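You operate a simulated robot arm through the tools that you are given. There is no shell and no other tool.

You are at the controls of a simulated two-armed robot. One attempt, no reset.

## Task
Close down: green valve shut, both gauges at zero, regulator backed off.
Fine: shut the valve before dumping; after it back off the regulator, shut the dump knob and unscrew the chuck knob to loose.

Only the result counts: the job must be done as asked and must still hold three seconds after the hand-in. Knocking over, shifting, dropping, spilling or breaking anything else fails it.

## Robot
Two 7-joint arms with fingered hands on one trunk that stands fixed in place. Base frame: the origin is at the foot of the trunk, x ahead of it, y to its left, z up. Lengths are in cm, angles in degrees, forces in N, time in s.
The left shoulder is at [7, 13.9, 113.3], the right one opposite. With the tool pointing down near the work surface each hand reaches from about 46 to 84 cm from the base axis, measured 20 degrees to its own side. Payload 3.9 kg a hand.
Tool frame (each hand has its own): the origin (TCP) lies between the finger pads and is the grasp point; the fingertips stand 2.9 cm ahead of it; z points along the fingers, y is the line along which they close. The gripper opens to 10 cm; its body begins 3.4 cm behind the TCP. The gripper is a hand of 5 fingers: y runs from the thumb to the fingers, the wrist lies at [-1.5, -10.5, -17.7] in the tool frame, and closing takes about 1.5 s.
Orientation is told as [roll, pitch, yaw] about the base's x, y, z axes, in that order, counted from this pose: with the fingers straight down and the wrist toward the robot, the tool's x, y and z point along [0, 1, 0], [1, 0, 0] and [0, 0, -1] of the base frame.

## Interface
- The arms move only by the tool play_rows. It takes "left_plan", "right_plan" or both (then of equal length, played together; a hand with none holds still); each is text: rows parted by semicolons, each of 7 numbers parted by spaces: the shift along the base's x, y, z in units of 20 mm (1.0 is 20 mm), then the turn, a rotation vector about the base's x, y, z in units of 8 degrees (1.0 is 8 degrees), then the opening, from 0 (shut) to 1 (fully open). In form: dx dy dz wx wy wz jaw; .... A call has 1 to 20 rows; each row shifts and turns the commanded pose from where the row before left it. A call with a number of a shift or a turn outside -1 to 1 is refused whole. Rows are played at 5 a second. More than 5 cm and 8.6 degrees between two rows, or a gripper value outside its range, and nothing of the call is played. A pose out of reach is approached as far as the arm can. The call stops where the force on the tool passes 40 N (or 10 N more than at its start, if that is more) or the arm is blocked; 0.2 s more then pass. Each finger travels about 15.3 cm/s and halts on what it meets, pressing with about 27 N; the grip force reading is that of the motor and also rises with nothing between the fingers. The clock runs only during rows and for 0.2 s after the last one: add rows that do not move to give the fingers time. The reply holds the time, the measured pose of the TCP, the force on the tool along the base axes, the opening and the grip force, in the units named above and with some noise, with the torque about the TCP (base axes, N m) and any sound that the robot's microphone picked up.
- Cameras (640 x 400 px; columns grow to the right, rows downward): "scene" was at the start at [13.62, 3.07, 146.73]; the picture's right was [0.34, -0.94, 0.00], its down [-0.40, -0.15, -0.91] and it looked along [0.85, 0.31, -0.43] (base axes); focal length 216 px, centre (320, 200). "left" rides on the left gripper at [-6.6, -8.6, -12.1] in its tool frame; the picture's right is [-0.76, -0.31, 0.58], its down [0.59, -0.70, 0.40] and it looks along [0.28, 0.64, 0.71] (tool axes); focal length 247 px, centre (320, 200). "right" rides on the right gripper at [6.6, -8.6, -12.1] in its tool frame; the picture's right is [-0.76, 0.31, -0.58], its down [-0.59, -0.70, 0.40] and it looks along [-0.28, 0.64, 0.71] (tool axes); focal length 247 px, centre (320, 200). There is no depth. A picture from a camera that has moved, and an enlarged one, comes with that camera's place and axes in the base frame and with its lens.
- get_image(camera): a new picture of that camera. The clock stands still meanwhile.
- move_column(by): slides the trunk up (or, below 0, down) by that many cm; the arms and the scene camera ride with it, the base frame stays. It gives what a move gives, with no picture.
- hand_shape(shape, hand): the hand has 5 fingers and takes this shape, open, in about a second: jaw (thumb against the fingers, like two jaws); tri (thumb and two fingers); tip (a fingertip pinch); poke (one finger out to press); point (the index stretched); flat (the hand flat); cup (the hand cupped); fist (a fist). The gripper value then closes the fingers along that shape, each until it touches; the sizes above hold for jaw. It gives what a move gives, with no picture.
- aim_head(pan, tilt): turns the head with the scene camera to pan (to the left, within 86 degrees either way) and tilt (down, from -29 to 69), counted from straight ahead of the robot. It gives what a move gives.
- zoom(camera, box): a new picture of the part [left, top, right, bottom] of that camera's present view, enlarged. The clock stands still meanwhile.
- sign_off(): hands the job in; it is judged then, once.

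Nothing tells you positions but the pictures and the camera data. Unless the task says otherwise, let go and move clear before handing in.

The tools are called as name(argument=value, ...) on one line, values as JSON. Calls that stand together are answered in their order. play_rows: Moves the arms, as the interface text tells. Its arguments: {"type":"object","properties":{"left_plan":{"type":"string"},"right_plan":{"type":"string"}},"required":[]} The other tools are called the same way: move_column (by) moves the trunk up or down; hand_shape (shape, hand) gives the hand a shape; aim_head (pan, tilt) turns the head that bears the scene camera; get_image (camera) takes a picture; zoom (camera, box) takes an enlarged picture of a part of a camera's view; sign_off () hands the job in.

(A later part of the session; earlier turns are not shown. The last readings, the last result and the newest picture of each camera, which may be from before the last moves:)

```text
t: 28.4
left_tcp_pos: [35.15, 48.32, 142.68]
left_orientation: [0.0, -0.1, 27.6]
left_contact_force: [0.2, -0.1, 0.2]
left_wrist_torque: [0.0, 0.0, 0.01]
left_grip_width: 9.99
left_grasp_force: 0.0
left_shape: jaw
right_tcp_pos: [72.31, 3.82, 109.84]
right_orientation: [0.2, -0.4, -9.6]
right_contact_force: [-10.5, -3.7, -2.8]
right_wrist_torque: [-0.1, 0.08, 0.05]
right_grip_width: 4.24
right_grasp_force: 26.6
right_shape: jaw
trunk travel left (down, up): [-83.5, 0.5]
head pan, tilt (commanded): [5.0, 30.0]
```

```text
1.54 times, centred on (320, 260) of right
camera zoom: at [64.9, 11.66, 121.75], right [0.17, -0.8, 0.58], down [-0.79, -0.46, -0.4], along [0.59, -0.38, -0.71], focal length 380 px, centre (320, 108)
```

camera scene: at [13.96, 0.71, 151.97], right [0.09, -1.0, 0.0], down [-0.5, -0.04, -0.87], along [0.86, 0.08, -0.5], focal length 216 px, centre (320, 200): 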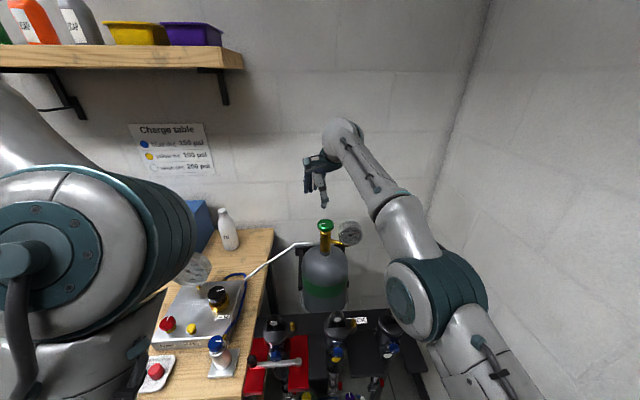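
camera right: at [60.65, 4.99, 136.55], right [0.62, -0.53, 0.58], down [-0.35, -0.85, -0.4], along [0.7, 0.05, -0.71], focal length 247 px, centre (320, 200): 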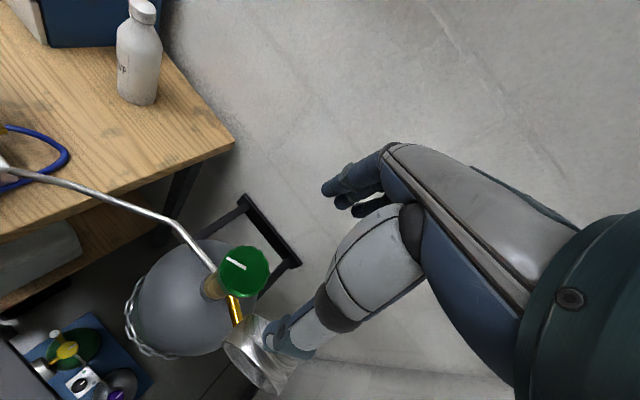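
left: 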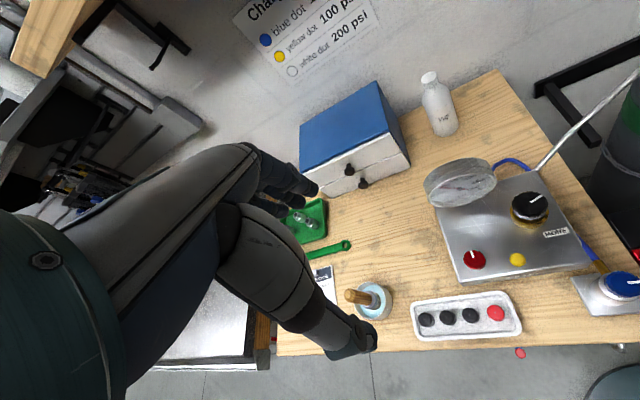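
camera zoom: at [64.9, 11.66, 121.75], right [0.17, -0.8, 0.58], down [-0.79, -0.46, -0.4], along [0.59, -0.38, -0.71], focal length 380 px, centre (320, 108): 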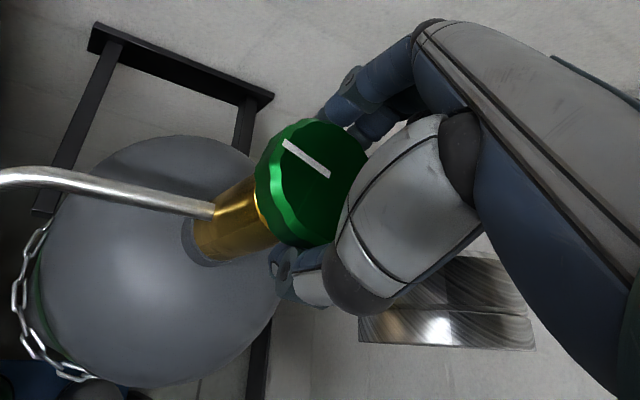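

play_rows(right_plan="0 0 0 0 0 -0.45 0.2; 0 0 0 0 0 -0.45 0.2; 0 0 0 0 0 -0.45 0.2")

zoom(camera="right", box=[200, 130, 440, 390])

```text
t: 29.2
left_tcp_pos: [35.01, 48.15, 142.71]
left_orientation: [0.0, -0.2, 27.6]
left_contact_force: [-0.4, 0.1, 0.1]
left_wrist_torque: [0.03, -0.01, 0.02]
left_grip_width: 9.97
left_grasp_force: 0.1
left_shape: jaw
right_tcp_pos: [72.24, 4.02, 109.72]
right_orientation: [0.1, -0.3, -20.0]
right_contact_force: [-8.0, -8.2, 1.5]
right_wrist_torque: [-0.14, -0.07, 0.06]
right_grip_width: 4.32
right_grasp_force: 26.6
right_shape: jaw
trunk travel left (down, up): [-83.5, 0.5]
head pan, tilt (commanded): [5.0, 30.0]
```

```text
1.54 times, centred on (320, 260) of right
camera zoom: at [66.44, 13.1, 121.66], right [0.03, -0.82, 0.58], down [-0.86, -0.31, -0.4], along [0.51, -0.49, -0.71], focal length 380 px, centre (320, 108)
```

zoom: 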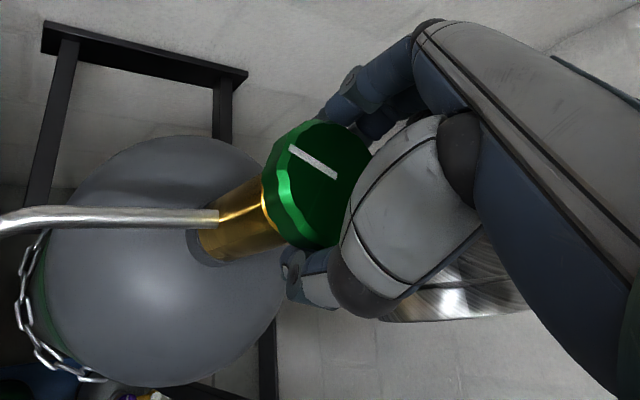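

play_rows(right_plan="0 0 0 0 0 0 0.5; 0 0 0 0 0 0 0.85; 0 0 0 0 0 0 0.85; 0 0 0 0 0 0 0.85; 0 0 0 0 0 0.7 0.85; 0 0 0 0 0 0.7 0.85; 0 0 0 0 0 0.7 0.85; 0 0 0 0 0 0.7 0.85; 0 0 0 0 0 0.7 0.85; 0 0 0 0 0 0.7 0.85; 0 0 0 0 0 0.7 0.85; 0 0 0 0 0 0.7 0.85; 0 0 0 0 0 0.7 0.85; 0 0 0 0 0 0.7 0.85; 0 0 0 0 0 0.4 0.85; 0 0 0 0 0 0 0.85")

zoom(camera="scene", box=[290, 170, 390, 260])

zoom(camera="right", box=[200, 130, 440, 390])

```text
t: 32.6
left_tcp_pos: [35.25, 48.47, 142.66]
left_orientation: [-0.1, 0.0, 27.6]
left_contact_force: [0.1, 0.0, -0.4]
left_wrist_torque: [-0.01, 0.01, 0.0]
left_grip_width: 9.99
left_grasp_force: 0.2
left_shape: jaw
right_tcp_pos: [72.32, 4.19, 109.45]
right_orientation: [0.0, -0.1, 39.2]
right_contact_force: [0.1, 0.0, -0.3]
right_wrist_torque: [-0.01, 0.0, 0.0]
right_grip_width: 8.47
right_grasp_force: 0.1
right_shape: jaw
trunk travel left (down, up): [-83.5, 0.5]
head pan, tilt (commanded): [5.0, 30.0]
```

```text
4.44 times, centred on (340, 215) of scene
camera zoom: at [13.97, 0.72, 151.97], right [0.09, -1.0, 0.0], down [-0.5, -0.04, -0.87], along [0.86, 0.08, -0.5], focal length 959 px, centre (231, 133)
```

zoom: 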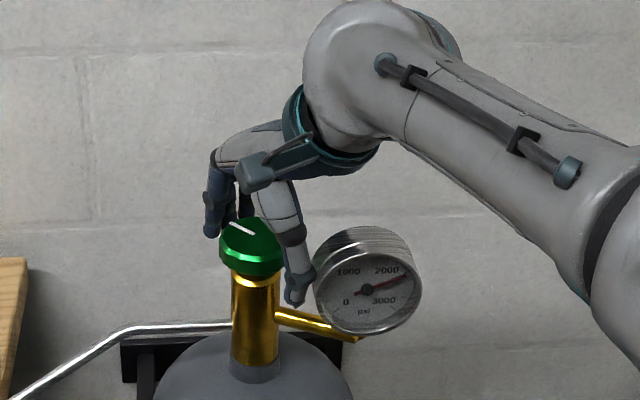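

```text
1.54 times, centred on (320, 260) of right
camera zoom: at [61.62, 3.81, 121.46], right [0.72, -0.39, 0.58], down [-0.17, -0.9, -0.4], along [0.68, 0.19, -0.71], focal length 380 px, centre (320, 108)
```

zoom: 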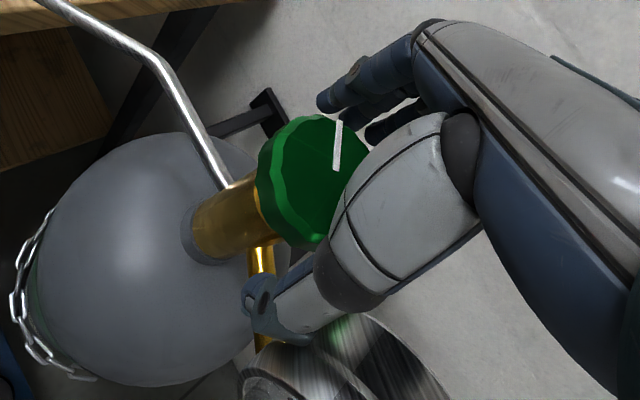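

The mark turned about 55° clockwise as intended. I'll grip and make a second stroke.

play_rows(right_plan="0 0 0 0 0 0 0.5; 0 0 0 0 0 0 0.2; 0 0 0 0 0 0 0.2; 0 0 0 0 0 0 0.2; 0 0 0 0 0 0 0.2; 0 0 0 0 0 -0.6 0.2; 0 0 0 0 0 -0.6 0.2; 0 0 0 0 0 -0.6 0.2; 0 0 0 0 0 -0.6 0.2; 0 0 0 0 0 -0.6 0.2; 0 0 0 0 0 -0.6 0.2; 0 0 0 0 0 -0.6 0.2; 0 0 0 0 0 -0.6 0.2; 0 0 0 0 0 -0.6 0.2; 0 0 0 0 0 -0.6 0.2; 0 0 0 0 0 -0.6 0.2; 0 0 0 0 0 -0.6 0.2")

zoom(camera="right", box=[200, 130, 440, 390])

```text
t: 36.2
left_tcp_pos: [35.28, 48.17, 142.75]
left_orientation: [0.1, -0.1, 27.6]
left_contact_force: [-0.1, 0.9, -0.6]
left_wrist_torque: [-0.02, 0.0, 0.0]
left_grip_width: 9.97
left_grasp_force: 0.0
left_shape: jaw
right_tcp_pos: [72.18, 4.13, 109.37]
right_orientation: [0.0, 0.1, -18.4]
right_contact_force: [-14.1, -10.2, -17.9]
right_wrist_torque: [-0.04, -0.36, 0.31]
right_grip_width: 4.28
right_grasp_force: 26.8
right_shape: jaw
trunk travel left (down, up): [-83.5, 0.5]
head pan, tilt (commanded): [5.0, 30.0]
```

```text
1.54 times, centred on (320, 260) of right
camera zoom: at [66.37, 13.04, 121.35], right [0.05, -0.81, 0.58], down [-0.85, -0.34, -0.4], along [0.52, -0.47, -0.71], focal length 380 px, centre (320, 108)
```

zoom: 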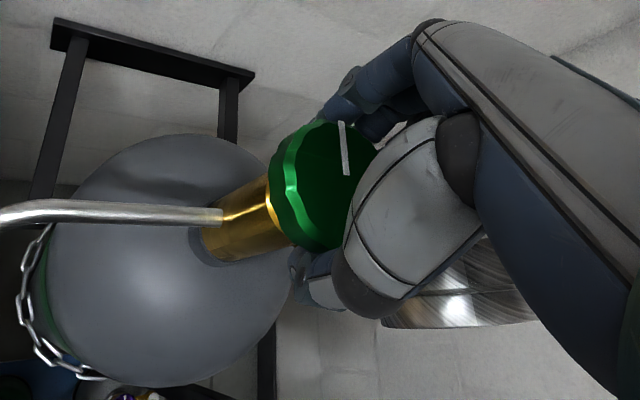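

play_rows(right_plan="0 0 0 0 0 0 0.5; 0 0 0 0 0 0 0.85; 0 0 0 0 0 0 0.85; 0 0 0 0 0 0 0.85; 0 0 0 0 0 0.7 0.85; 0 0 0 0 0 0.7 0.85; 0 0 0 0 0 0.7 0.85; 0 0 0 0 0 0.7 0.85; 0 0 0 0 0 0.7 0.85; 0 0 0 0 0 0.7 0.85; 0 0 0 0 0 0.7 0.85; 0 0 0 0 0 0.7 0.85; 0 0 0 0 0 0.7 0.85; 0 0 0 0 0 0.7 0.85; 0 0 0 0 0 0.3 0.85; 0 0 0 0 0 0 0.85")

zoom(camera="scene", box=[290, 170, 390, 260])

zoom(camera="right", box=[200, 130, 440, 390])

```text
t: 39.6
left_tcp_pos: [35.27, 48.45, 142.5]
left_orientation: [0.0, -0.1, 27.6]
left_contact_force: [0.5, 0.0, -0.7]
left_wrist_torque: [0.03, -0.01, 0.0]
left_grip_width: 10.0
left_grasp_force: 0.1
left_shape: jaw
right_tcp_pos: [72.26, 4.23, 109.56]
right_orientation: [0.0, -0.1, 40.0]
right_contact_force: [-0.6, -0.4, -0.2]
right_wrist_torque: [-0.01, 0.02, 0.0]
right_grip_width: 8.47
right_grasp_force: 0.1
right_shape: jaw
trunk travel left (down, up): [-83.5, 0.5]
head pan, tilt (commanded): [5.0, 30.0]
```

```text
4.44 times, centred on (340, 215) of scene
camera zoom: at [13.97, 0.71, 151.97], right [0.09, -1.0, 0.0], down [-0.5, -0.04, -0.87], along [0.86, 0.08, -0.5], focal length 959 px, centre (231, 133)
```

zoom: 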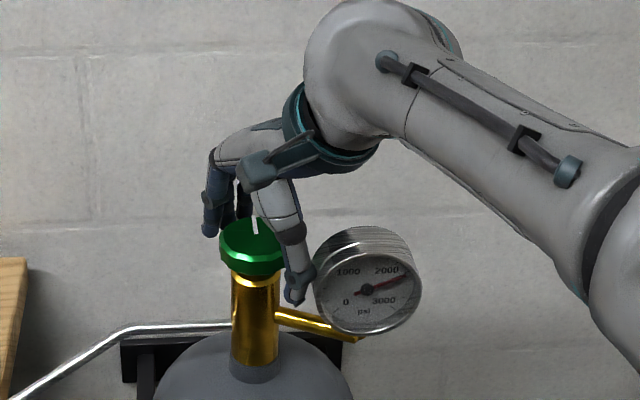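

```text
1.54 times, centred on (320, 260) of right
camera zoom: at [61.62, 3.72, 121.56], right [0.72, -0.38, 0.58], down [-0.16, -0.9, -0.4], along [0.67, 0.2, -0.71], focal length 380 px, centre (320, 108)
```

zoom: 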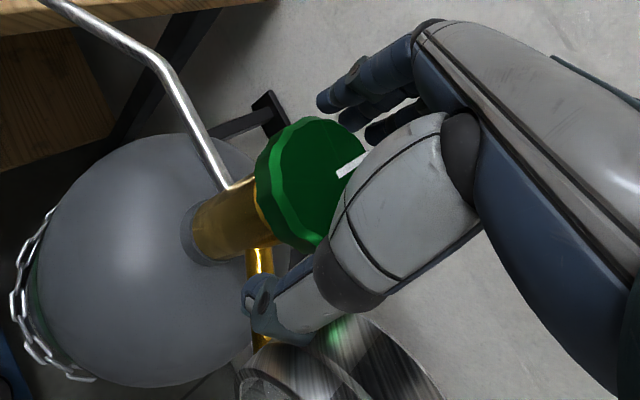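

play_rows(right_plan="0 0 0 0 0 0 0.5; 0 0 0 0 0 0 0.2; 0 0 0 0 0 0 0.2; 0 0 0 0 0 0 0.2; 0 0 0 0 0 0 0.2; 0 0 0 0 0 -0.5 0.2; 0 0 0 0 0 -0.5 0.2; 0 0 0 0 0 -0.5 0.2; 0 0 0 0 0 -0.5 0.2")

zoom(camera="scene", box=[290, 170, 390, 260])

zoom(camera="right", box=[200, 130, 440, 390])

```text
t: 41.6
left_tcp_pos: [35.0, 48.34, 142.64]
left_orientation: [-0.1, 0.0, 27.6]
left_contact_force: [-0.4, 0.1, 0.4]
left_wrist_torque: [0.03, 0.0, 0.01]
left_grip_width: 10.03
left_grasp_force: 0.0
left_shape: jaw
right_tcp_pos: [72.14, 4.12, 109.38]
right_orientation: [0.0, -0.1, 24.0]
right_contact_force: [-12.6, -2.8, -13.3]
right_wrist_torque: [0.24, -0.07, 0.46]
right_grip_width: 4.26
right_grasp_force: 27.2
right_shape: jaw
trunk travel left (down, up): [-83.5, 0.5]
head pan, tilt (commanded): [5.0, 30.0]
```

```text
4.44 times, centred on (340, 215) of scene
camera zoom: at [13.89, 0.65, 151.97], right [0.09, -1.0, 0.0], down [-0.5, -0.04, -0.87], along [0.86, 0.08, -0.5], focal length 959 px, centre (231, 133)
```

zoom: 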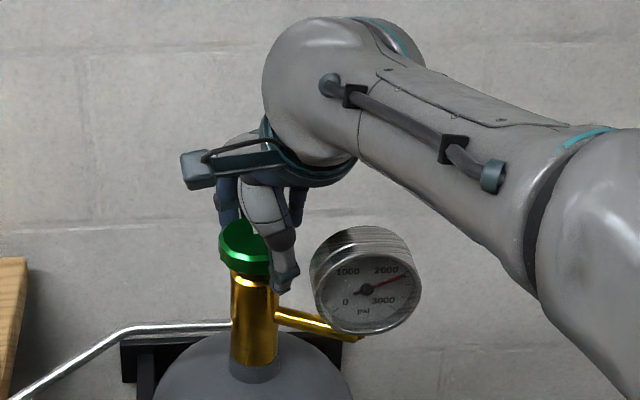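

```text
1.54 times, centred on (320, 260) of right
camera zoom: at [61.77, 6.73, 121.38], right [0.59, -0.57, 0.58], down [-0.4, -0.82, -0.4], along [0.7, 0.0, -0.71], focal length 380 px, centre (320, 108)
```

zoom: 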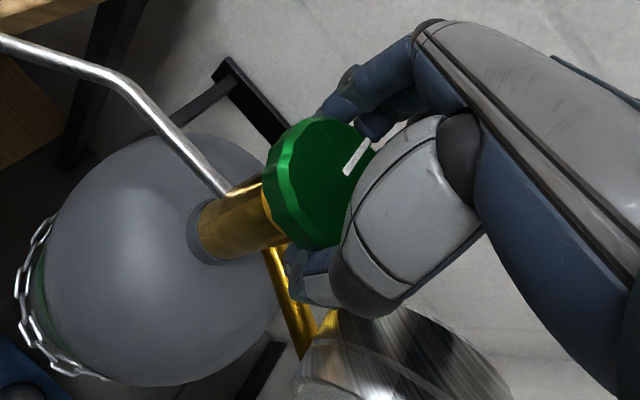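

The knob now slips in the hand with rising torque, so the valve is against its stop: shut. I'll open the hand, lift off and bring the right hand back to its high viewing spot.

play_rows(right_plan="0 0 0 0 0 0 0.5; 0 0 0 0 0 0 0.9; 0 0 0 0 0 0 0.9; 0 0 0 0 0 0 0.9; 0 0 0 0 0 0 0.9; 0 0 0.8 0 0 0 0.9; 0 0 0.8 0 0 0 0.9; 0 0 0.8 0 0 0 0.9; 0 0 0.4 0 0 0 0.9; -0.3 0 0.4 0 0 0 0.9; -0.5 0 0.5 0 0 0 0.9; -1 0 0.5 0 0 0 0.9; -1 0 0.5 0 0 0 0.9; -1 0 0.5 0 0 0 0.9; -1 0 0.5 0 0 0 0.9; -1 0 0.5 0 0 0 0.9; -1 0 0.5 0 0 0 0.9; -1 0 0.5 0 0 0 0.9; -1 0 0.5 0 0 0 0.9")

get_image(camera="right")

zoom(camera="scene", box=[290, 190, 390, 260])

```text
t: 45.6
left_tcp_pos: [35.04, 48.4, 142.5]
left_orientation: [-0.1, -0.1, 27.6]
left_contact_force: [0.5, -1.5, 0.4]
left_wrist_torque: [-0.01, 0.0, 0.0]
left_grip_width: 9.96
left_grasp_force: 0.1
left_shape: jaw
right_tcp_pos: [54.7, 4.14, 124.95]
right_orientation: [0.0, -0.1, 24.1]
right_contact_force: [-0.3, 0.1, 1.5]
right_wrist_torque: [-0.02, 0.0, 0.0]
right_grip_width: 8.97
right_grasp_force: 0.1
right_shape: jaw
trunk travel left (down, up): [-83.5, 0.5]
head pan, tilt (commanded): [5.0, 30.0]
```

```text
taken
camera right: at [44.28, 6.73, 137.02], right [0.59, -0.57, 0.58], down [-0.4, -0.82, -0.4], along [0.7, 0.0, -0.71], focal length 247 px, centre (320, 200)
```

right: 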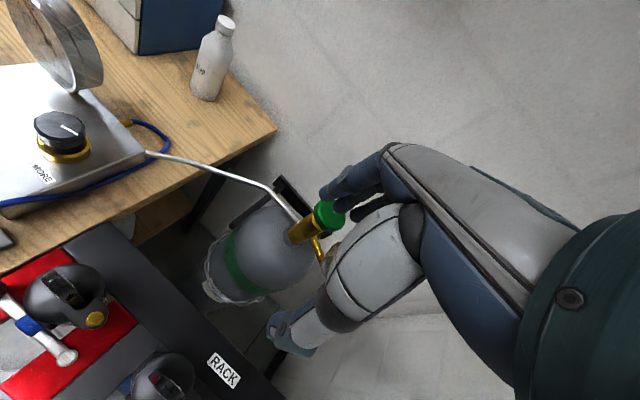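

```text
5.71 times, centred on (340, 225) of scene
camera zoom: at [13.83, 0.71, 151.98], right [0.09, -1.0, 0.0], down [-0.5, -0.04, -0.87], along [0.86, 0.08, -0.5], focal length 1233 px, centre (206, 57)
```

zoom: 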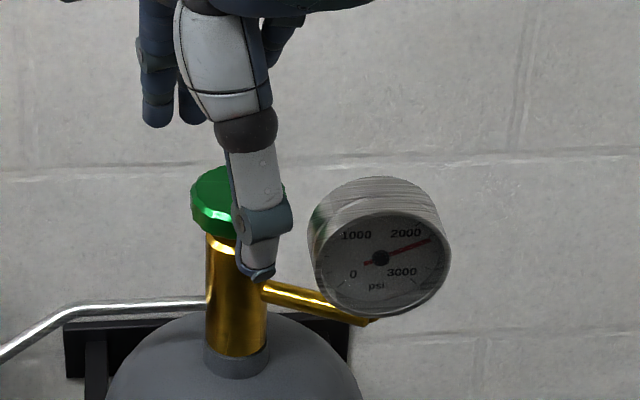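

play_rows(right_plan="-0.8 -0.4 1 0 0 0 0.9; -0.8 -0.4 1 0 0 0 0.9; -0.8 -0.4 1 0 0 0 0.9; -0.8 -0.4 1 0 0 0 0.9; -0.8 -0.4 1 0 0 0 0.9; -0.8 -0.4 1 0 0 0 0.9; -0.8 -0.4 1 0 0 0 0.9; -0.8 -0.4 1 0 0 0 0.9")

aim_head(pan=45, tilt=50)

get_image(camera="right")

get_image(camera="scene")

get_image(camera="left")

```text
t: 47.4
left_tcp_pos: [35.12, 48.28, 142.61]
left_orientation: [0.1, 0.0, 27.6]
left_contact_force: [0.6, 0.2, 0.4]
left_wrist_torque: [0.0, -0.01, -0.01]
left_grip_width: 9.95
left_grasp_force: 0.0
left_shape: jaw
right_tcp_pos: [41.49, -2.46, 141.03]
right_orientation: [0.1, -0.1, 24.0]
right_contact_force: [0.8, 0.5, -0.7]
right_wrist_torque: [0.0, -0.02, 0.02]
right_grip_width: 8.99
right_grasp_force: 0.2
right_shape: jaw
trunk travel left (down, up): [-83.5, 0.5]
head pan, tilt (commanded): [5.0, 30.0]
```

```text
t: 48.4
left_tcp_pos: [35.22, 48.39, 142.57]
left_orientation: [0.0, 0.0, 27.5]
left_contact_force: [0.7, 0.6, -0.1]
left_wrist_torque: [0.0, -0.07, 0.01]
left_grip_width: 9.97
left_grasp_force: 0.2
left_shape: jaw
right_tcp_pos: [41.71, -2.33, 140.96]
right_orientation: [0.0, -0.1, 24.0]
right_contact_force: [0.8, -1.0, 0.1]
right_wrist_torque: [-0.01, 0.01, 0.02]
right_grip_width: 9.0
right_grasp_force: 0.0
right_shape: jaw
trunk travel left (down, up): [-83.5, 0.5]
head pan, tilt (commanded): [45.0, 50.0]
```

```text
taken
camera right: at [31.27, 0.13, 152.91], right [0.59, -0.57, 0.58], down [-0.4, -0.82, -0.4], along [0.7, 0.0, -0.71], focal length 247 px, centre (320, 200)
```

right: 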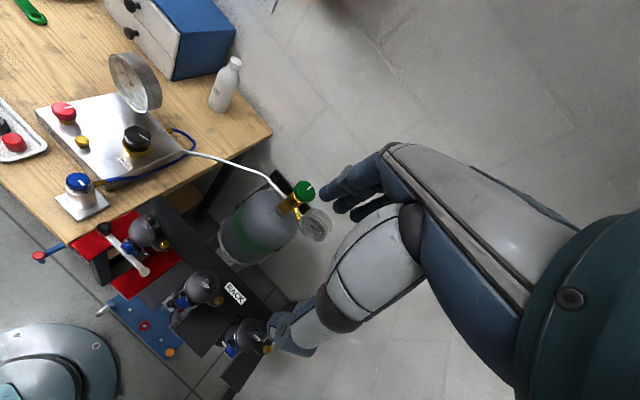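

```text
taken
camera scene: at [10.41, 5.34, 149.02], right [0.71, -0.71, 0.0], down [-0.54, -0.54, -0.64], along [0.46, 0.45, -0.77], focal length 216 px, centre (320, 200)
```

scene: 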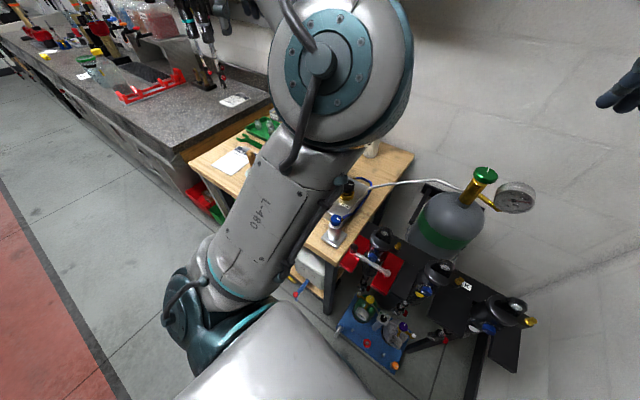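

```text
taken
camera left: at [30.75, 38.61, 154.62], right [0.08, -0.81, -0.58], down [-0.9, 0.2, -0.4], along [0.44, 0.55, -0.71], focal length 247 px, centre (320, 200)
```

left: 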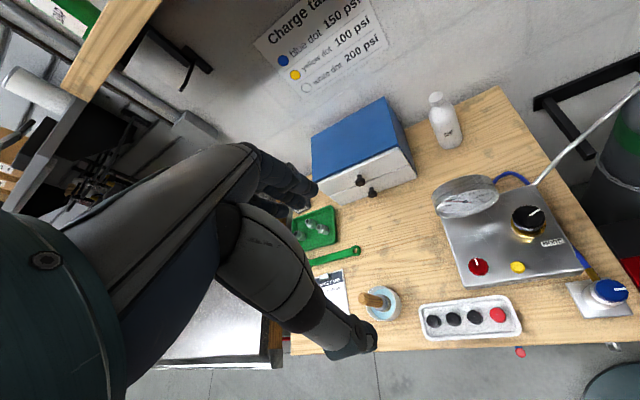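

The right hand is clear and the red knob's mark points along +x, probably its shut stop. I'll look more closely at the markings around the blue, black and red knobs.

zoom(camera="right", box=[50, 160, 120, 220])

zoom(camera="right", box=[100, 110, 170, 175])

zoom(camera="right", box=[30, 85, 110, 155])

zoom(camera="right", box=[270, 170, 350, 245])

zoom(camera="scene", box=[320, 170, 380, 250])

zoom(camera="left", box=[440, 240, 560, 300])

```text
6.67 times, centred on (85, 190) of right
camera zoom: at [31.27, 0.13, 152.91], right [0.59, -0.57, 0.58], down [-0.4, -0.82, -0.4], along [0.7, 0.0, -0.71], focal length 1646 px, centre (1887, 267)
```

zoom: 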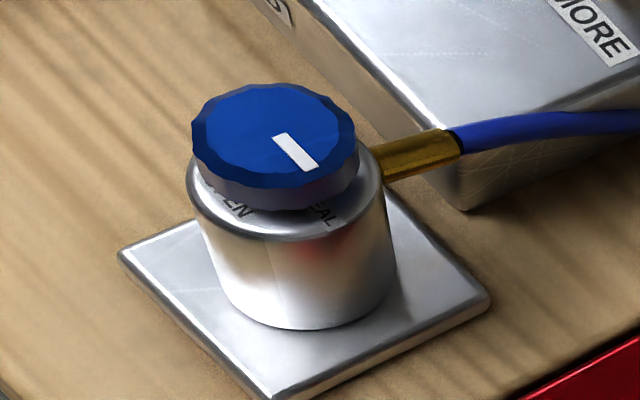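

```text
6.15 times, centred on (135, 142) of right
camera zoom: at [31.27, 0.13, 152.91], right [0.59, -0.57, 0.58], down [-0.4, -0.82, -0.4], along [0.7, 0.0, -0.71], focal length 1520 px, centre (1458, 554)
```

zoom: 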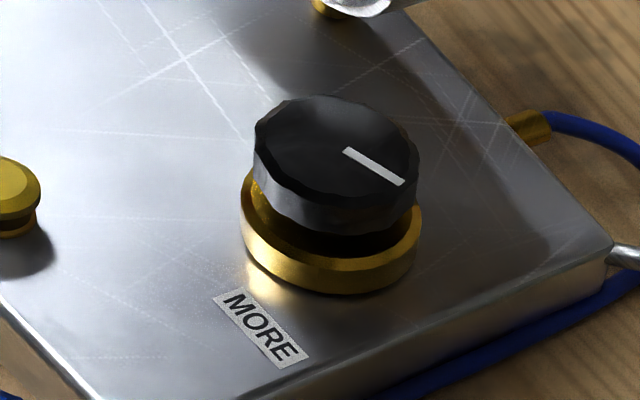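

```text
5.71 times, centred on (70, 120) of right
camera zoom: at [31.27, 0.13, 152.91], right [0.59, -0.57, 0.58], down [-0.4, -0.82, -0.4], along [0.7, 0.0, -0.71], focal length 1411 px, centre (1749, 657)
```

zoom: 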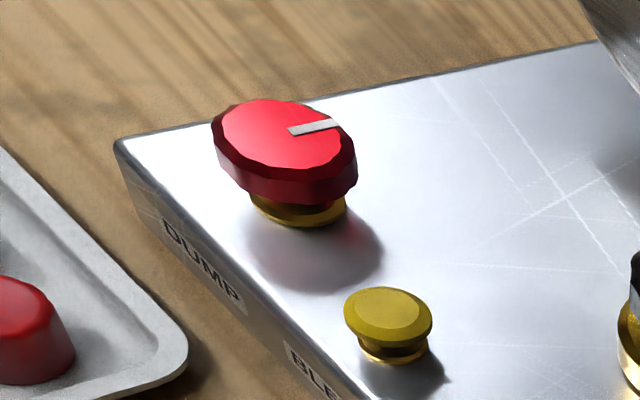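

```text
5.33 times, centred on (310, 208) of right
camera zoom: at [31.27, 0.13, 152.91], right [0.59, -0.57, 0.58], down [-0.4, -0.82, -0.4], along [0.7, 0.0, -0.71], focal length 1317 px, centre (373, 160)
```

zoom: 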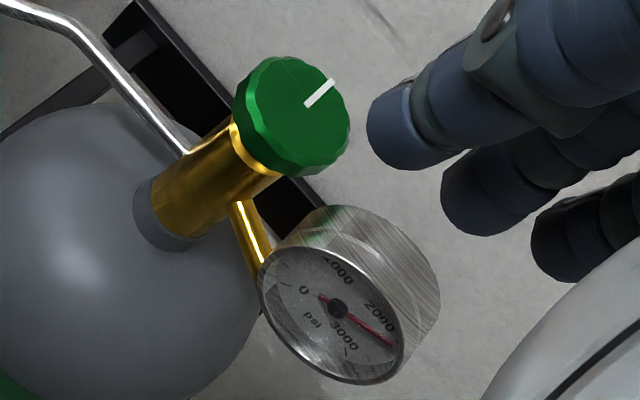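

```text
5.00 times, centred on (350, 210) of scene
camera zoom: at [10.41, 5.34, 149.02], right [0.71, -0.71, 0.0], down [-0.54, -0.54, -0.64], along [0.46, 0.45, -0.77], focal length 1079 px, centre (170, 150)
```

zoom: 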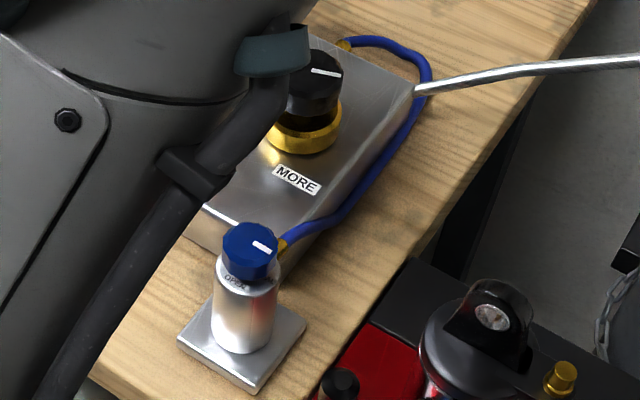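

```text
5.33 times, centred on (500, 270) of left
camera zoom: at [30.75, 38.61, 154.62], right [0.08, -0.81, -0.58], down [-0.9, 0.2, -0.4], along [0.44, 0.55, -0.71], focal length 1317 px, centre (-640, -173)
```

zoom: 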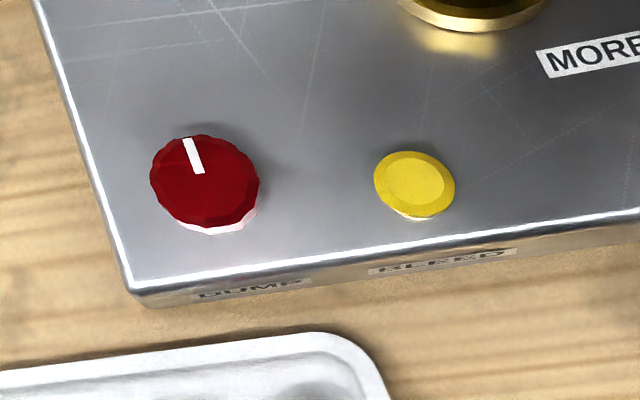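

DUMP (red) is centred near [42.7, 42.6, 97.4] with its mark at +x. The chuck ring reads OPEN and SEAL. I'll bring the left hand over the red knob, lowering in stages.

play_rows(left_plan="0.21 -0.16 -1 0 0 -0.19 0.7; 0.21 -0.16 -1 0 0 -0.19 0.7; 0.21 -0.16 -1 0 0 -0.19 0.7; 0.21 -0.16 -1 0 0 -0.19 0.7; 0.21 -0.16 -1 0 0 -0.19 0.7; 0.21 -0.16 -1 0 0 -0.19 0.7; 0.21 -0.16 -1 0 0 -0.19 0.7; 0.21 -0.16 -1 0 0 -0.19 0.7; 0.21 -0.16 -1 0 0 -0.19 0.7; 0.21 -0.16 -1 0 0 -0.19 0.7; 0.21 -0.16 -1 0 0 -0.19 0.7; 0.21 -0.16 -1 0 0 -0.19 0.7; 0.21 -0.16 -1 0 0 -0.19 0.7; 0.21 -0.16 -1 0 0 -0.19 0.7; 0.21 -0.16 -1 0 0 -0.19 0.7; 0 0 0 0 0 0 0.7")

get_image(camera="left")

zoom(camera="right", box=[0, 40, 240, 240])

get_image(camera="scene")

```text
t: 51.8
left_tcp_pos: [41.58, 43.73, 112.6]
left_orientation: [0.0, -0.1, 4.9]
left_contact_force: [-0.6, 0.3, -0.2]
left_wrist_torque: [0.01, 0.01, 0.01]
left_grip_width: 7.03
left_grasp_force: 0.1
left_shape: jaw
right_tcp_pos: [41.69, -2.45, 140.87]
right_orientation: [0.0, 0.0, 24.0]
right_contact_force: [0.4, 0.6, 0.4]
right_wrist_torque: [0.04, 0.0, 0.0]
right_grip_width: 8.99
right_grasp_force: 0.0
right_shape: jaw
trunk travel left (down, up): [-83.5, 0.5]
head pan, tilt (commanded): [45.0, 50.0]
```

```text
taken
camera left: at [33.62, 36.42, 124.62], right [-0.24, -0.78, -0.58], down [-0.75, 0.53, -0.4], along [0.62, 0.34, -0.71], focal length 247 px, centre (320, 200)
```

left: 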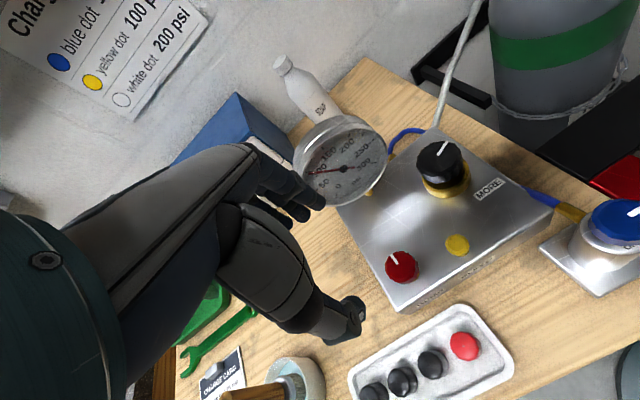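

```text
2.00 times, centred on (120, 140) of right
camera zoom: at [31.23, 0.13, 152.94], right [0.59, -0.57, 0.58], down [-0.4, -0.82, -0.4], along [0.7, 0.0, -0.71], focal length 494 px, centre (720, 320)
```

zoom: 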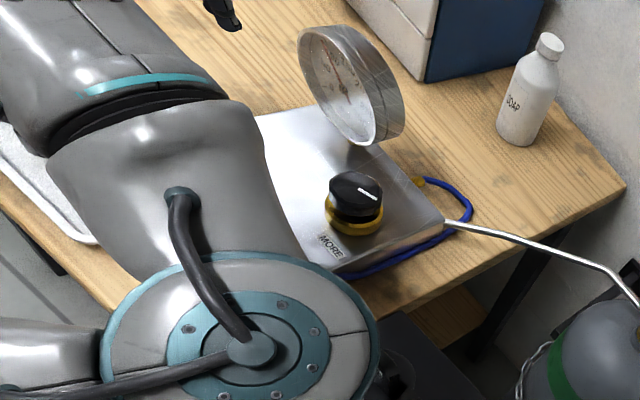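

```text
taken
camera scene: at [10.38, 5.35, 149.02], right [0.71, -0.71, 0.0], down [-0.54, -0.54, -0.64], along [0.45, 0.45, -0.77], focal length 216 px, centre (320, 200)
```

scene: 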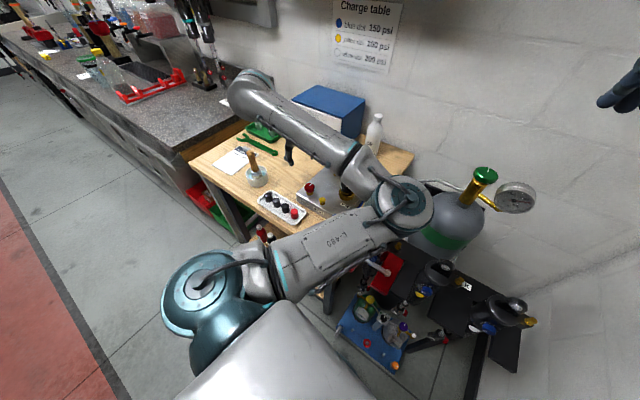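

play_rows(left_plan="0.15 -0.15 -1 0 0 0 0.7; 0.15 -0.15 -1 0 0 0 0.7; 0.15 -0.15 -1 0 0 0 0.7; 0.15 -0.15 -1 0 0 0 0.7; 0 0 -0.6 0 0 0 0.7; 0 0 0 0 0 0 0.7")

get_image(camera="left")

zoom(camera="scene", box=[230, 100, 430, 260])

```text
t: 53.2
left_tcp_pos: [42.78, 42.48, 103.42]
left_orientation: [0.1, 0.0, 4.8]
left_contact_force: [-0.1, 0.3, -0.2]
left_wrist_torque: [0.0, -0.03, 0.03]
left_grip_width: 7.02
left_grasp_force: 0.1
left_shape: jaw
right_tcp_pos: [41.67, -2.41, 140.99]
right_orientation: [0.1, 0.0, 24.0]
right_contact_force: [-0.3, -1.1, -0.2]
right_wrist_torque: [0.01, -0.01, -0.01]
right_grip_width: 9.0
right_grasp_force: 0.1
right_shape: jaw
trunk travel left (down, up): [-83.5, 0.5]
head pan, tilt (commanded): [45.0, 50.0]
```

```text
taken
camera left: at [34.83, 35.21, 115.47], right [-0.24, -0.78, -0.58], down [-0.75, 0.53, -0.4], along [0.62, 0.34, -0.71], focal length 247 px, centre (320, 200)
```

left: 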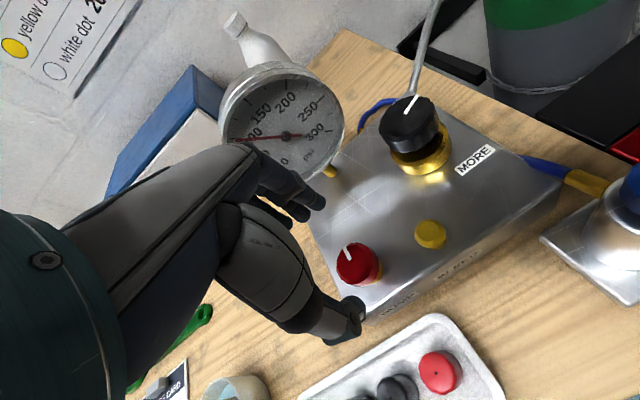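

```text
2.50 times, centred on (330, 180) of scene
camera zoom: at [10.41, 5.35, 149.01], right [0.71, -0.71, 0.0], down [-0.54, -0.54, -0.64], along [0.45, 0.45, -0.77], focal length 540 px, centre (295, 250)
```

zoom: 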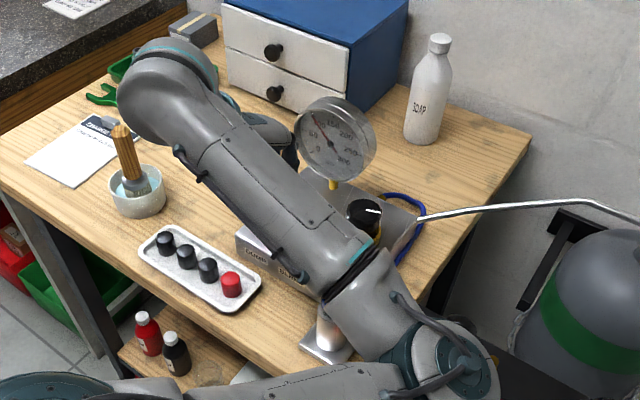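

Aligned over the red knob. Lowering around it.

play_rows(left_plan="0 0.03 -0.9 0 0 0 0.7; 0 0 -0.9 0 0 0 0.7; 0 0 -0.7 0 0 0 0.7; 0 0 0 0 0 0 0.7")

get_image(camera="left")

```text
t: 54.2
left_tcp_pos: [42.82, 42.7, 98.46]
left_orientation: [0.1, 0.0, 5.2]
left_contact_force: [0.4, 0.7, 0.4]
left_wrist_torque: [0.0, 0.0, 0.01]
left_grip_width: 7.06
left_grasp_force: 0.0
left_shape: jaw
right_tcp_pos: [41.68, -2.46, 140.9]
right_orientation: [0.1, -0.2, 24.0]
right_contact_force: [-0.7, -0.4, -0.9]
right_wrist_torque: [-0.01, 0.01, -0.03]
right_grip_width: 9.01
right_grasp_force: 0.2
right_shape: jaw
trunk travel left (down, up): [-83.5, 0.5]
head pan, tilt (commanded): [45.0, 50.0]
```

```text
taken
camera left: at [34.87, 35.34, 110.53], right [-0.24, -0.78, -0.58], down [-0.75, 0.53, -0.4], along [0.62, 0.34, -0.71], focal length 247 px, centre (320, 200)
```

left: 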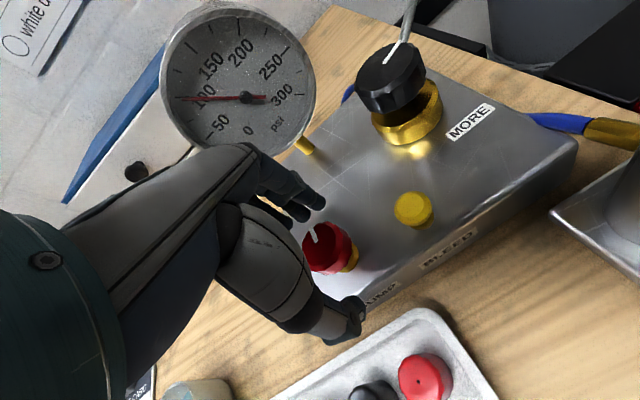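

play_rows(left_plan="0 0 0 0 0 0 0.4; 0 0 0 0 0 0 0.1; 0 0 0 0 0 0 0.05; 0 0 0 0 0 0 0.05; 0 0 0 0 0 0 0.05; 0 0 0 0 0 0 0.05")

get_image(camera="left")

```text
t: 55.6
left_tcp_pos: [42.7, 42.7, 98.5]
left_orientation: [0.2, -0.1, 5.1]
left_contact_force: [-4.4, -1.4, -2.5]
left_wrist_torque: [-0.06, 0.09, -0.01]
left_grip_width: 2.47
left_grasp_force: 27.2
left_shape: jaw
right_tcp_pos: [41.57, -2.47, 140.93]
right_orientation: [0.1, -0.1, 24.0]
right_contact_force: [-0.6, -0.1, -0.2]
right_wrist_torque: [-0.01, -0.02, -0.01]
right_grip_width: 8.97
right_grasp_force: 0.2
right_shape: jaw
trunk travel left (down, up): [-83.5, 0.5]
head pan, tilt (commanded): [45.0, 50.0]
```

```text
taken
camera left: at [34.78, 35.35, 110.51], right [-0.24, -0.78, -0.58], down [-0.75, 0.53, -0.4], along [0.61, 0.34, -0.71], focal length 247 px, centre (320, 200)
```

left: 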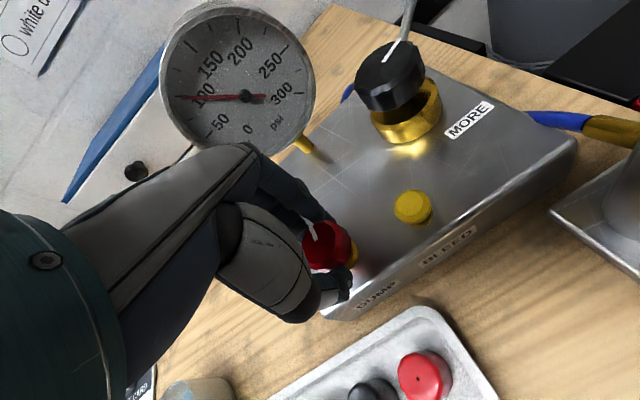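

Gripped at 27 N. Now I'll turn the dump knob counter-clockwise and watch the gauge.

play_rows(left_plan="0 0 0 0 0 0.5 0.05; 0 0 0 0 0 0.5 0.05; 0 0 0 0 0 0.5 0.05; 0 0 0 0 0 0.5 0.05; 0 0 0 0 0 0.5 0.05; 0 0 0 0 0 0.5 0.05; 0 0 0 0 0 0.5 0.05; 0 0 0 0 0 0.5 0.05")

get_image(camera="left")

```text
t: 57.6
left_tcp_pos: [42.31, 45.73, 100.94]
left_orientation: [1.8, -3.9, 39.8]
left_contact_force: [-0.3, -0.5, 0.1]
left_wrist_torque: [-0.01, 0.02, 0.0]
left_grip_width: 1.78
left_grasp_force: 26.5
left_shape: jaw
right_tcp_pos: [41.64, -2.36, 140.92]
right_orientation: [0.0, 0.0, 24.0]
right_contact_force: [-1.0, -0.1, -1.1]
right_wrist_torque: [0.03, -0.01, 0.0]
right_grip_width: 8.99
right_grasp_force: 0.1
right_shape: jaw
trunk travel left (down, up): [-83.5, 0.5]
head pan, tilt (commanded): [45.0, 50.0]
stopped in row 8 (left hand): the arm was blocked; the commanded pose is now the measured one
```

```text
taken
camera left: at [39.56, 34.37, 112.23], right [0.27, -0.74, -0.62], down [-0.9, 0.03, -0.43], along [0.33, 0.68, -0.66], focal length 247 px, centre (320, 200)
```

left: 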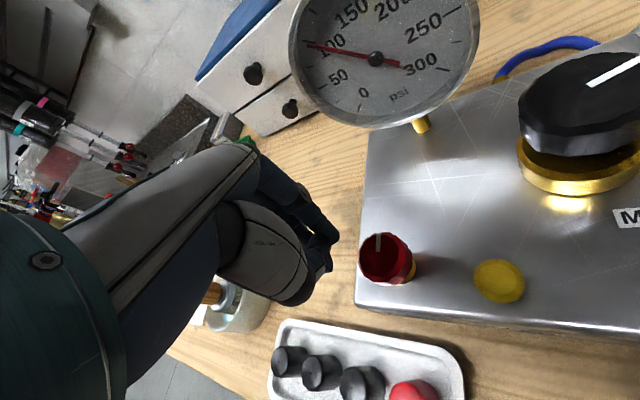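

The hand popped off the knob with no tool force, so a link further up may be touching something. I'll look from the other cameras before moving.

get_image(camera="scene")

zoom(camera="scene", box=[230, 100, 430, 260])

zoom(camera="right", box=[0, 40, 240, 240])

```text
taken
camera scene: at [10.44, 5.37, 149.01], right [0.71, -0.71, 0.0], down [-0.54, -0.54, -0.64], along [0.45, 0.45, -0.77], focal length 216 px, centre (320, 200)
```

scene: 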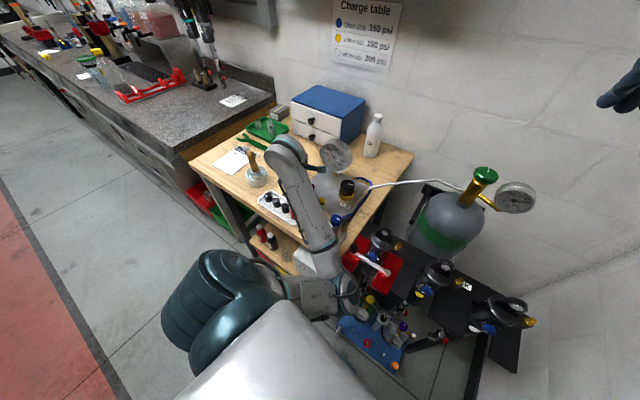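

```text
2.50 times, centred on (330, 180) of scene
camera zoom: at [10.44, 5.37, 149.01], right [0.71, -0.71, 0.0], down [-0.54, -0.54, -0.64], along [0.45, 0.45, -0.77], focal length 540 px, centre (295, 250)
```

zoom: 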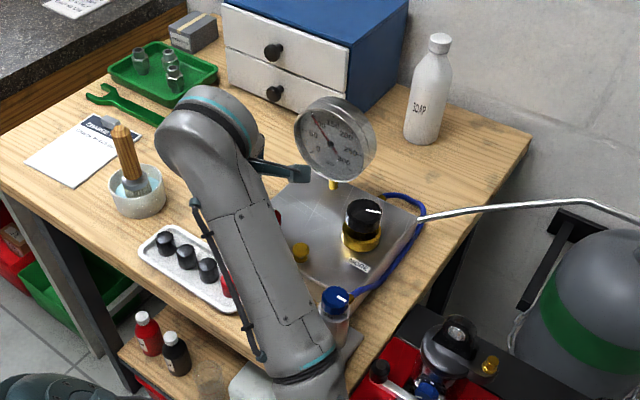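

```text
2.00 times, centred on (120, 140) of right
camera zoom: at [31.29, 0.16, 152.92], right [0.59, -0.57, 0.58], down [-0.4, -0.82, -0.4], along [0.7, 0.0, -0.71], focal length 494 px, centre (720, 320)
```

zoom: 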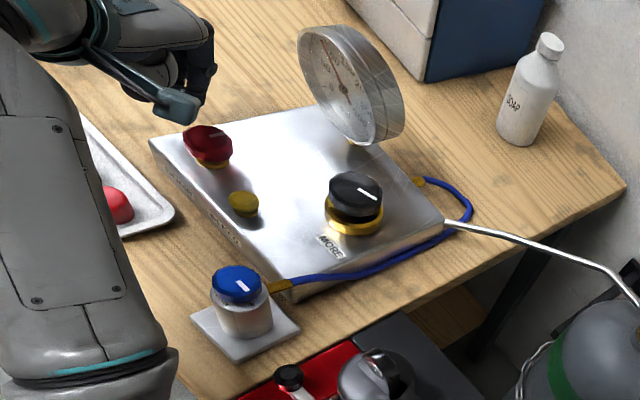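

zoom(camera="scene", box=[220, 210, 420, 340])

get_image(camera="right")

```text
3.08 times, centred on (320, 275) of scene
camera zoom: at [10.44, 5.37, 149.01], right [0.71, -0.71, 0.0], down [-0.54, -0.54, -0.64], along [0.45, 0.45, -0.77], focal length 664 px, centre (320, -31)
```

zoom: 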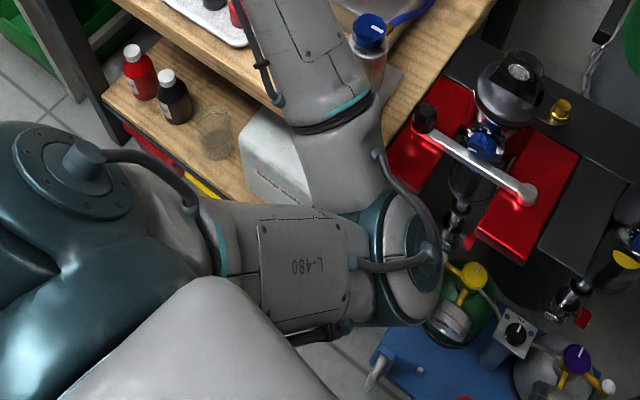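

```text
taken
camera right: at [31.29, 0.16, 152.92], right [0.59, -0.57, 0.58], down [-0.4, -0.82, -0.4], along [0.7, 0.0, -0.71], focal length 247 px, centre (320, 200)
```

right: 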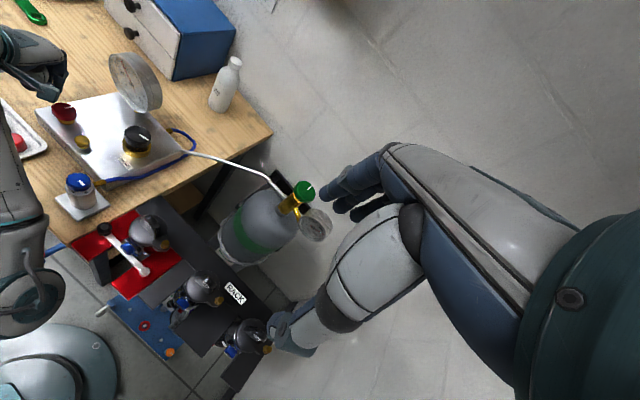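

The elbow swung into a different posture mid-turn and pulled the hand off. The knob's mark hasn't moved and nothing looks disturbed. I'll lift clear and rehearse the yaw range in free air to find where the arm moves smoothly.

play_rows(left_plan="0 0 0.8 0 0 0 0.3; 0 0 0.8 0 0 0 0.7; 0 0 0.6 0 0 0 0.7; 0.1 -0.5 0 -0.2 0.45 0 0.7; 0.1 -0.5 0 0 0 0 0.7; 0 -0.5 0 0 0 0 0.7; 0 0 0 0 0 0 0.7")

```text
t: 59.2
left_tcp_pos: [42.31, 43.54, 106.25]
left_orientation: [2.9, -1.1, 41.0]
left_contact_force: [-0.4, -0.1, -0.6]
left_wrist_torque: [0.0, -0.03, -0.04]
left_grip_width: 6.97
left_grasp_force: 0.0
left_shape: jaw
right_tcp_pos: [41.64, -2.41, 140.89]
right_orientation: [0.0, 0.0, 24.1]
right_contact_force: [0.1, 0.4, -0.2]
right_wrist_torque: [-0.02, -0.01, 0.04]
right_grip_width: 8.97
right_grasp_force: 0.1
right_shape: jaw
trunk travel left (down, up): [-83.5, 0.5]
head pan, tilt (commanded): [45.0, 50.0]
```

play_rows(left_plan="0.2 -0.45 0 -0.36 -0.13 0 0.7; 0 0 0 0 0 0 0.7; 0 0 0 0 0 -0.6 0.7; 0 0 0 0 0 -0.6 0.7; 0 0 0 0 0 -0.6 0.7; 0 0 0 0 0 -0.6 0.7; 0 0 0 0 0 -0.6 0.7; 0 0 0 0 0 -0.6 0.7; 0 0 0 0 0 -0.6 0.7; 0 0 0 0 0 -0.6 0.7; 0 0 0 0 0 0 0.7")

get_image(camera="scene")

```text
t: 61.6
left_tcp_pos: [43.1, 41.58, 105.25]
left_orientation: [-0.1, 1.3, 1.1]
left_contact_force: [0.7, 0.5, 0.3]
left_wrist_torque: [0.0, 0.02, -0.01]
left_grip_width: 6.98
left_grasp_force: 0.1
left_shape: jaw
right_tcp_pos: [41.71, -2.37, 140.89]
right_orientation: [0.1, -0.1, 24.1]
right_contact_force: [-0.2, 0.2, -0.2]
right_wrist_torque: [0.03, 0.02, 0.01]
right_grip_width: 8.98
right_grasp_force: 0.0
right_shape: jaw
trunk travel left (down, up): [-83.5, 0.5]
head pan, tilt (commanded): [45.0, 50.0]
```

```text
taken
camera scene: at [10.41, 5.36, 149.01], right [0.71, -0.71, 0.0], down [-0.54, -0.54, -0.64], along [0.45, 0.45, -0.77], focal length 216 px, centre (320, 200)
```

scene: 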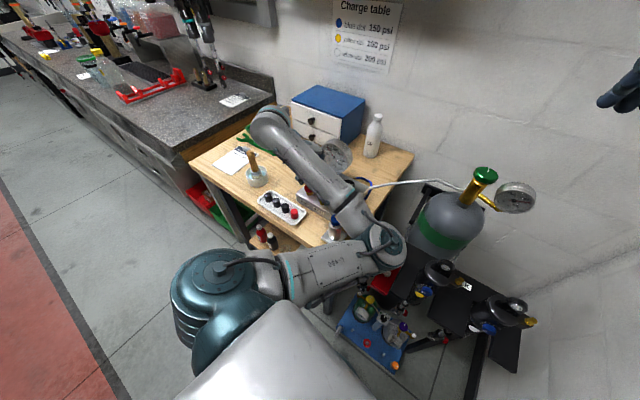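

play_rows(left_plan="-0.15 0.5 0.8 0 -0.16 0 0.7; 0 0 0 0 0 -0.6 0.7; 0 0 0 0 0 -0.6 0.7; 0 0 0 0 0 -0.6 0.7; 0 0 0 0 0 -0.6 0.7; 0 0 0 0 0 -0.6 0.7; 0 0 0 0 0 -0.6 0.7; 0 0 0 0 0 0 0.7")

get_image(camera="scene")

```text
t: 63.4
left_tcp_pos: [42.82, 42.61, 106.83]
left_orientation: [-0.1, 0.0, -27.7]
left_contact_force: [0.5, 0.7, -0.3]
left_wrist_torque: [0.0, 0.01, -0.03]
left_grip_width: 6.97
left_grasp_force: 0.1
left_shape: jaw
right_tcp_pos: [41.74, -2.45, 140.89]
right_orientation: [0.0, 0.0, 24.0]
right_contact_force: [-0.1, 0.0, -1.3]
right_wrist_torque: [0.0, 0.02, 0.0]
right_grip_width: 8.98
right_grasp_force: 0.1
right_shape: jaw
trunk travel left (down, up): [-83.5, 0.5]
head pan, tilt (commanded): [45.0, 50.0]
```

```text
taken
camera scene: at [10.44, 5.35, 149.01], right [0.71, -0.71, 0.0], down [-0.54, -0.54, -0.64], along [0.45, 0.45, -0.77], focal length 216 px, centre (320, 200)
```

scene: 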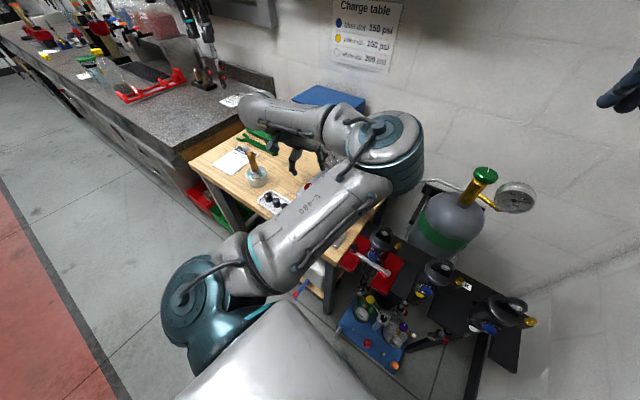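

The arm tracks well at yaw −28. To keep the fingers away from the yellow button I'll grip at about −12° and turn counter-clockwise from there.

play_rows(left_plan="0 0 0 0 0 0.65 0.7; 0 0 0 0 0 0.65 0.7; 0 0 0 0 0 0.65 0.7; 0 0 -0.9 0 0 0 0.7; 0 0 -0.9 0 0 0 0.7; 0 0 -0.9 0 0 0 0.7; 0 0 -0.9 0 0 0 0.7; 0 0 -0.6 0 0 0 0.7; 0 0 0 0 0 0 0.7; 0 0 0 0 0 0 0.7")

get_image(camera="left")

```text
t: 65.6
left_tcp_pos: [42.82, 42.55, 98.5]
left_orientation: [-0.1, -0.1, -12.0]
left_contact_force: [-0.3, 0.1, -0.7]
left_wrist_torque: [0.04, 0.0, -0.02]
left_grip_width: 6.97
left_grasp_force: 0.1
left_shape: jaw
right_tcp_pos: [41.69, -2.28, 140.92]
right_orientation: [0.0, -0.1, 24.0]
right_contact_force: [-0.3, -0.1, 0.2]
right_wrist_torque: [-0.02, 0.01, -0.03]
right_grip_width: 8.98
right_grasp_force: 0.1
right_shape: jaw
trunk travel left (down, up): [-83.5, 0.5]
head pan, tilt (commanded): [45.0, 50.0]
```

```text
taken
camera left: at [33.07, 37.88, 110.44], right [-0.46, -0.68, -0.58], down [-0.57, 0.72, -0.4], along [0.69, 0.14, -0.71], focal length 247 px, centre (320, 200)
```

left: 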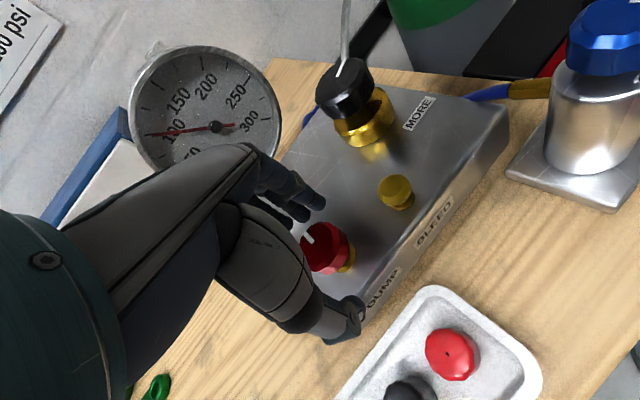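

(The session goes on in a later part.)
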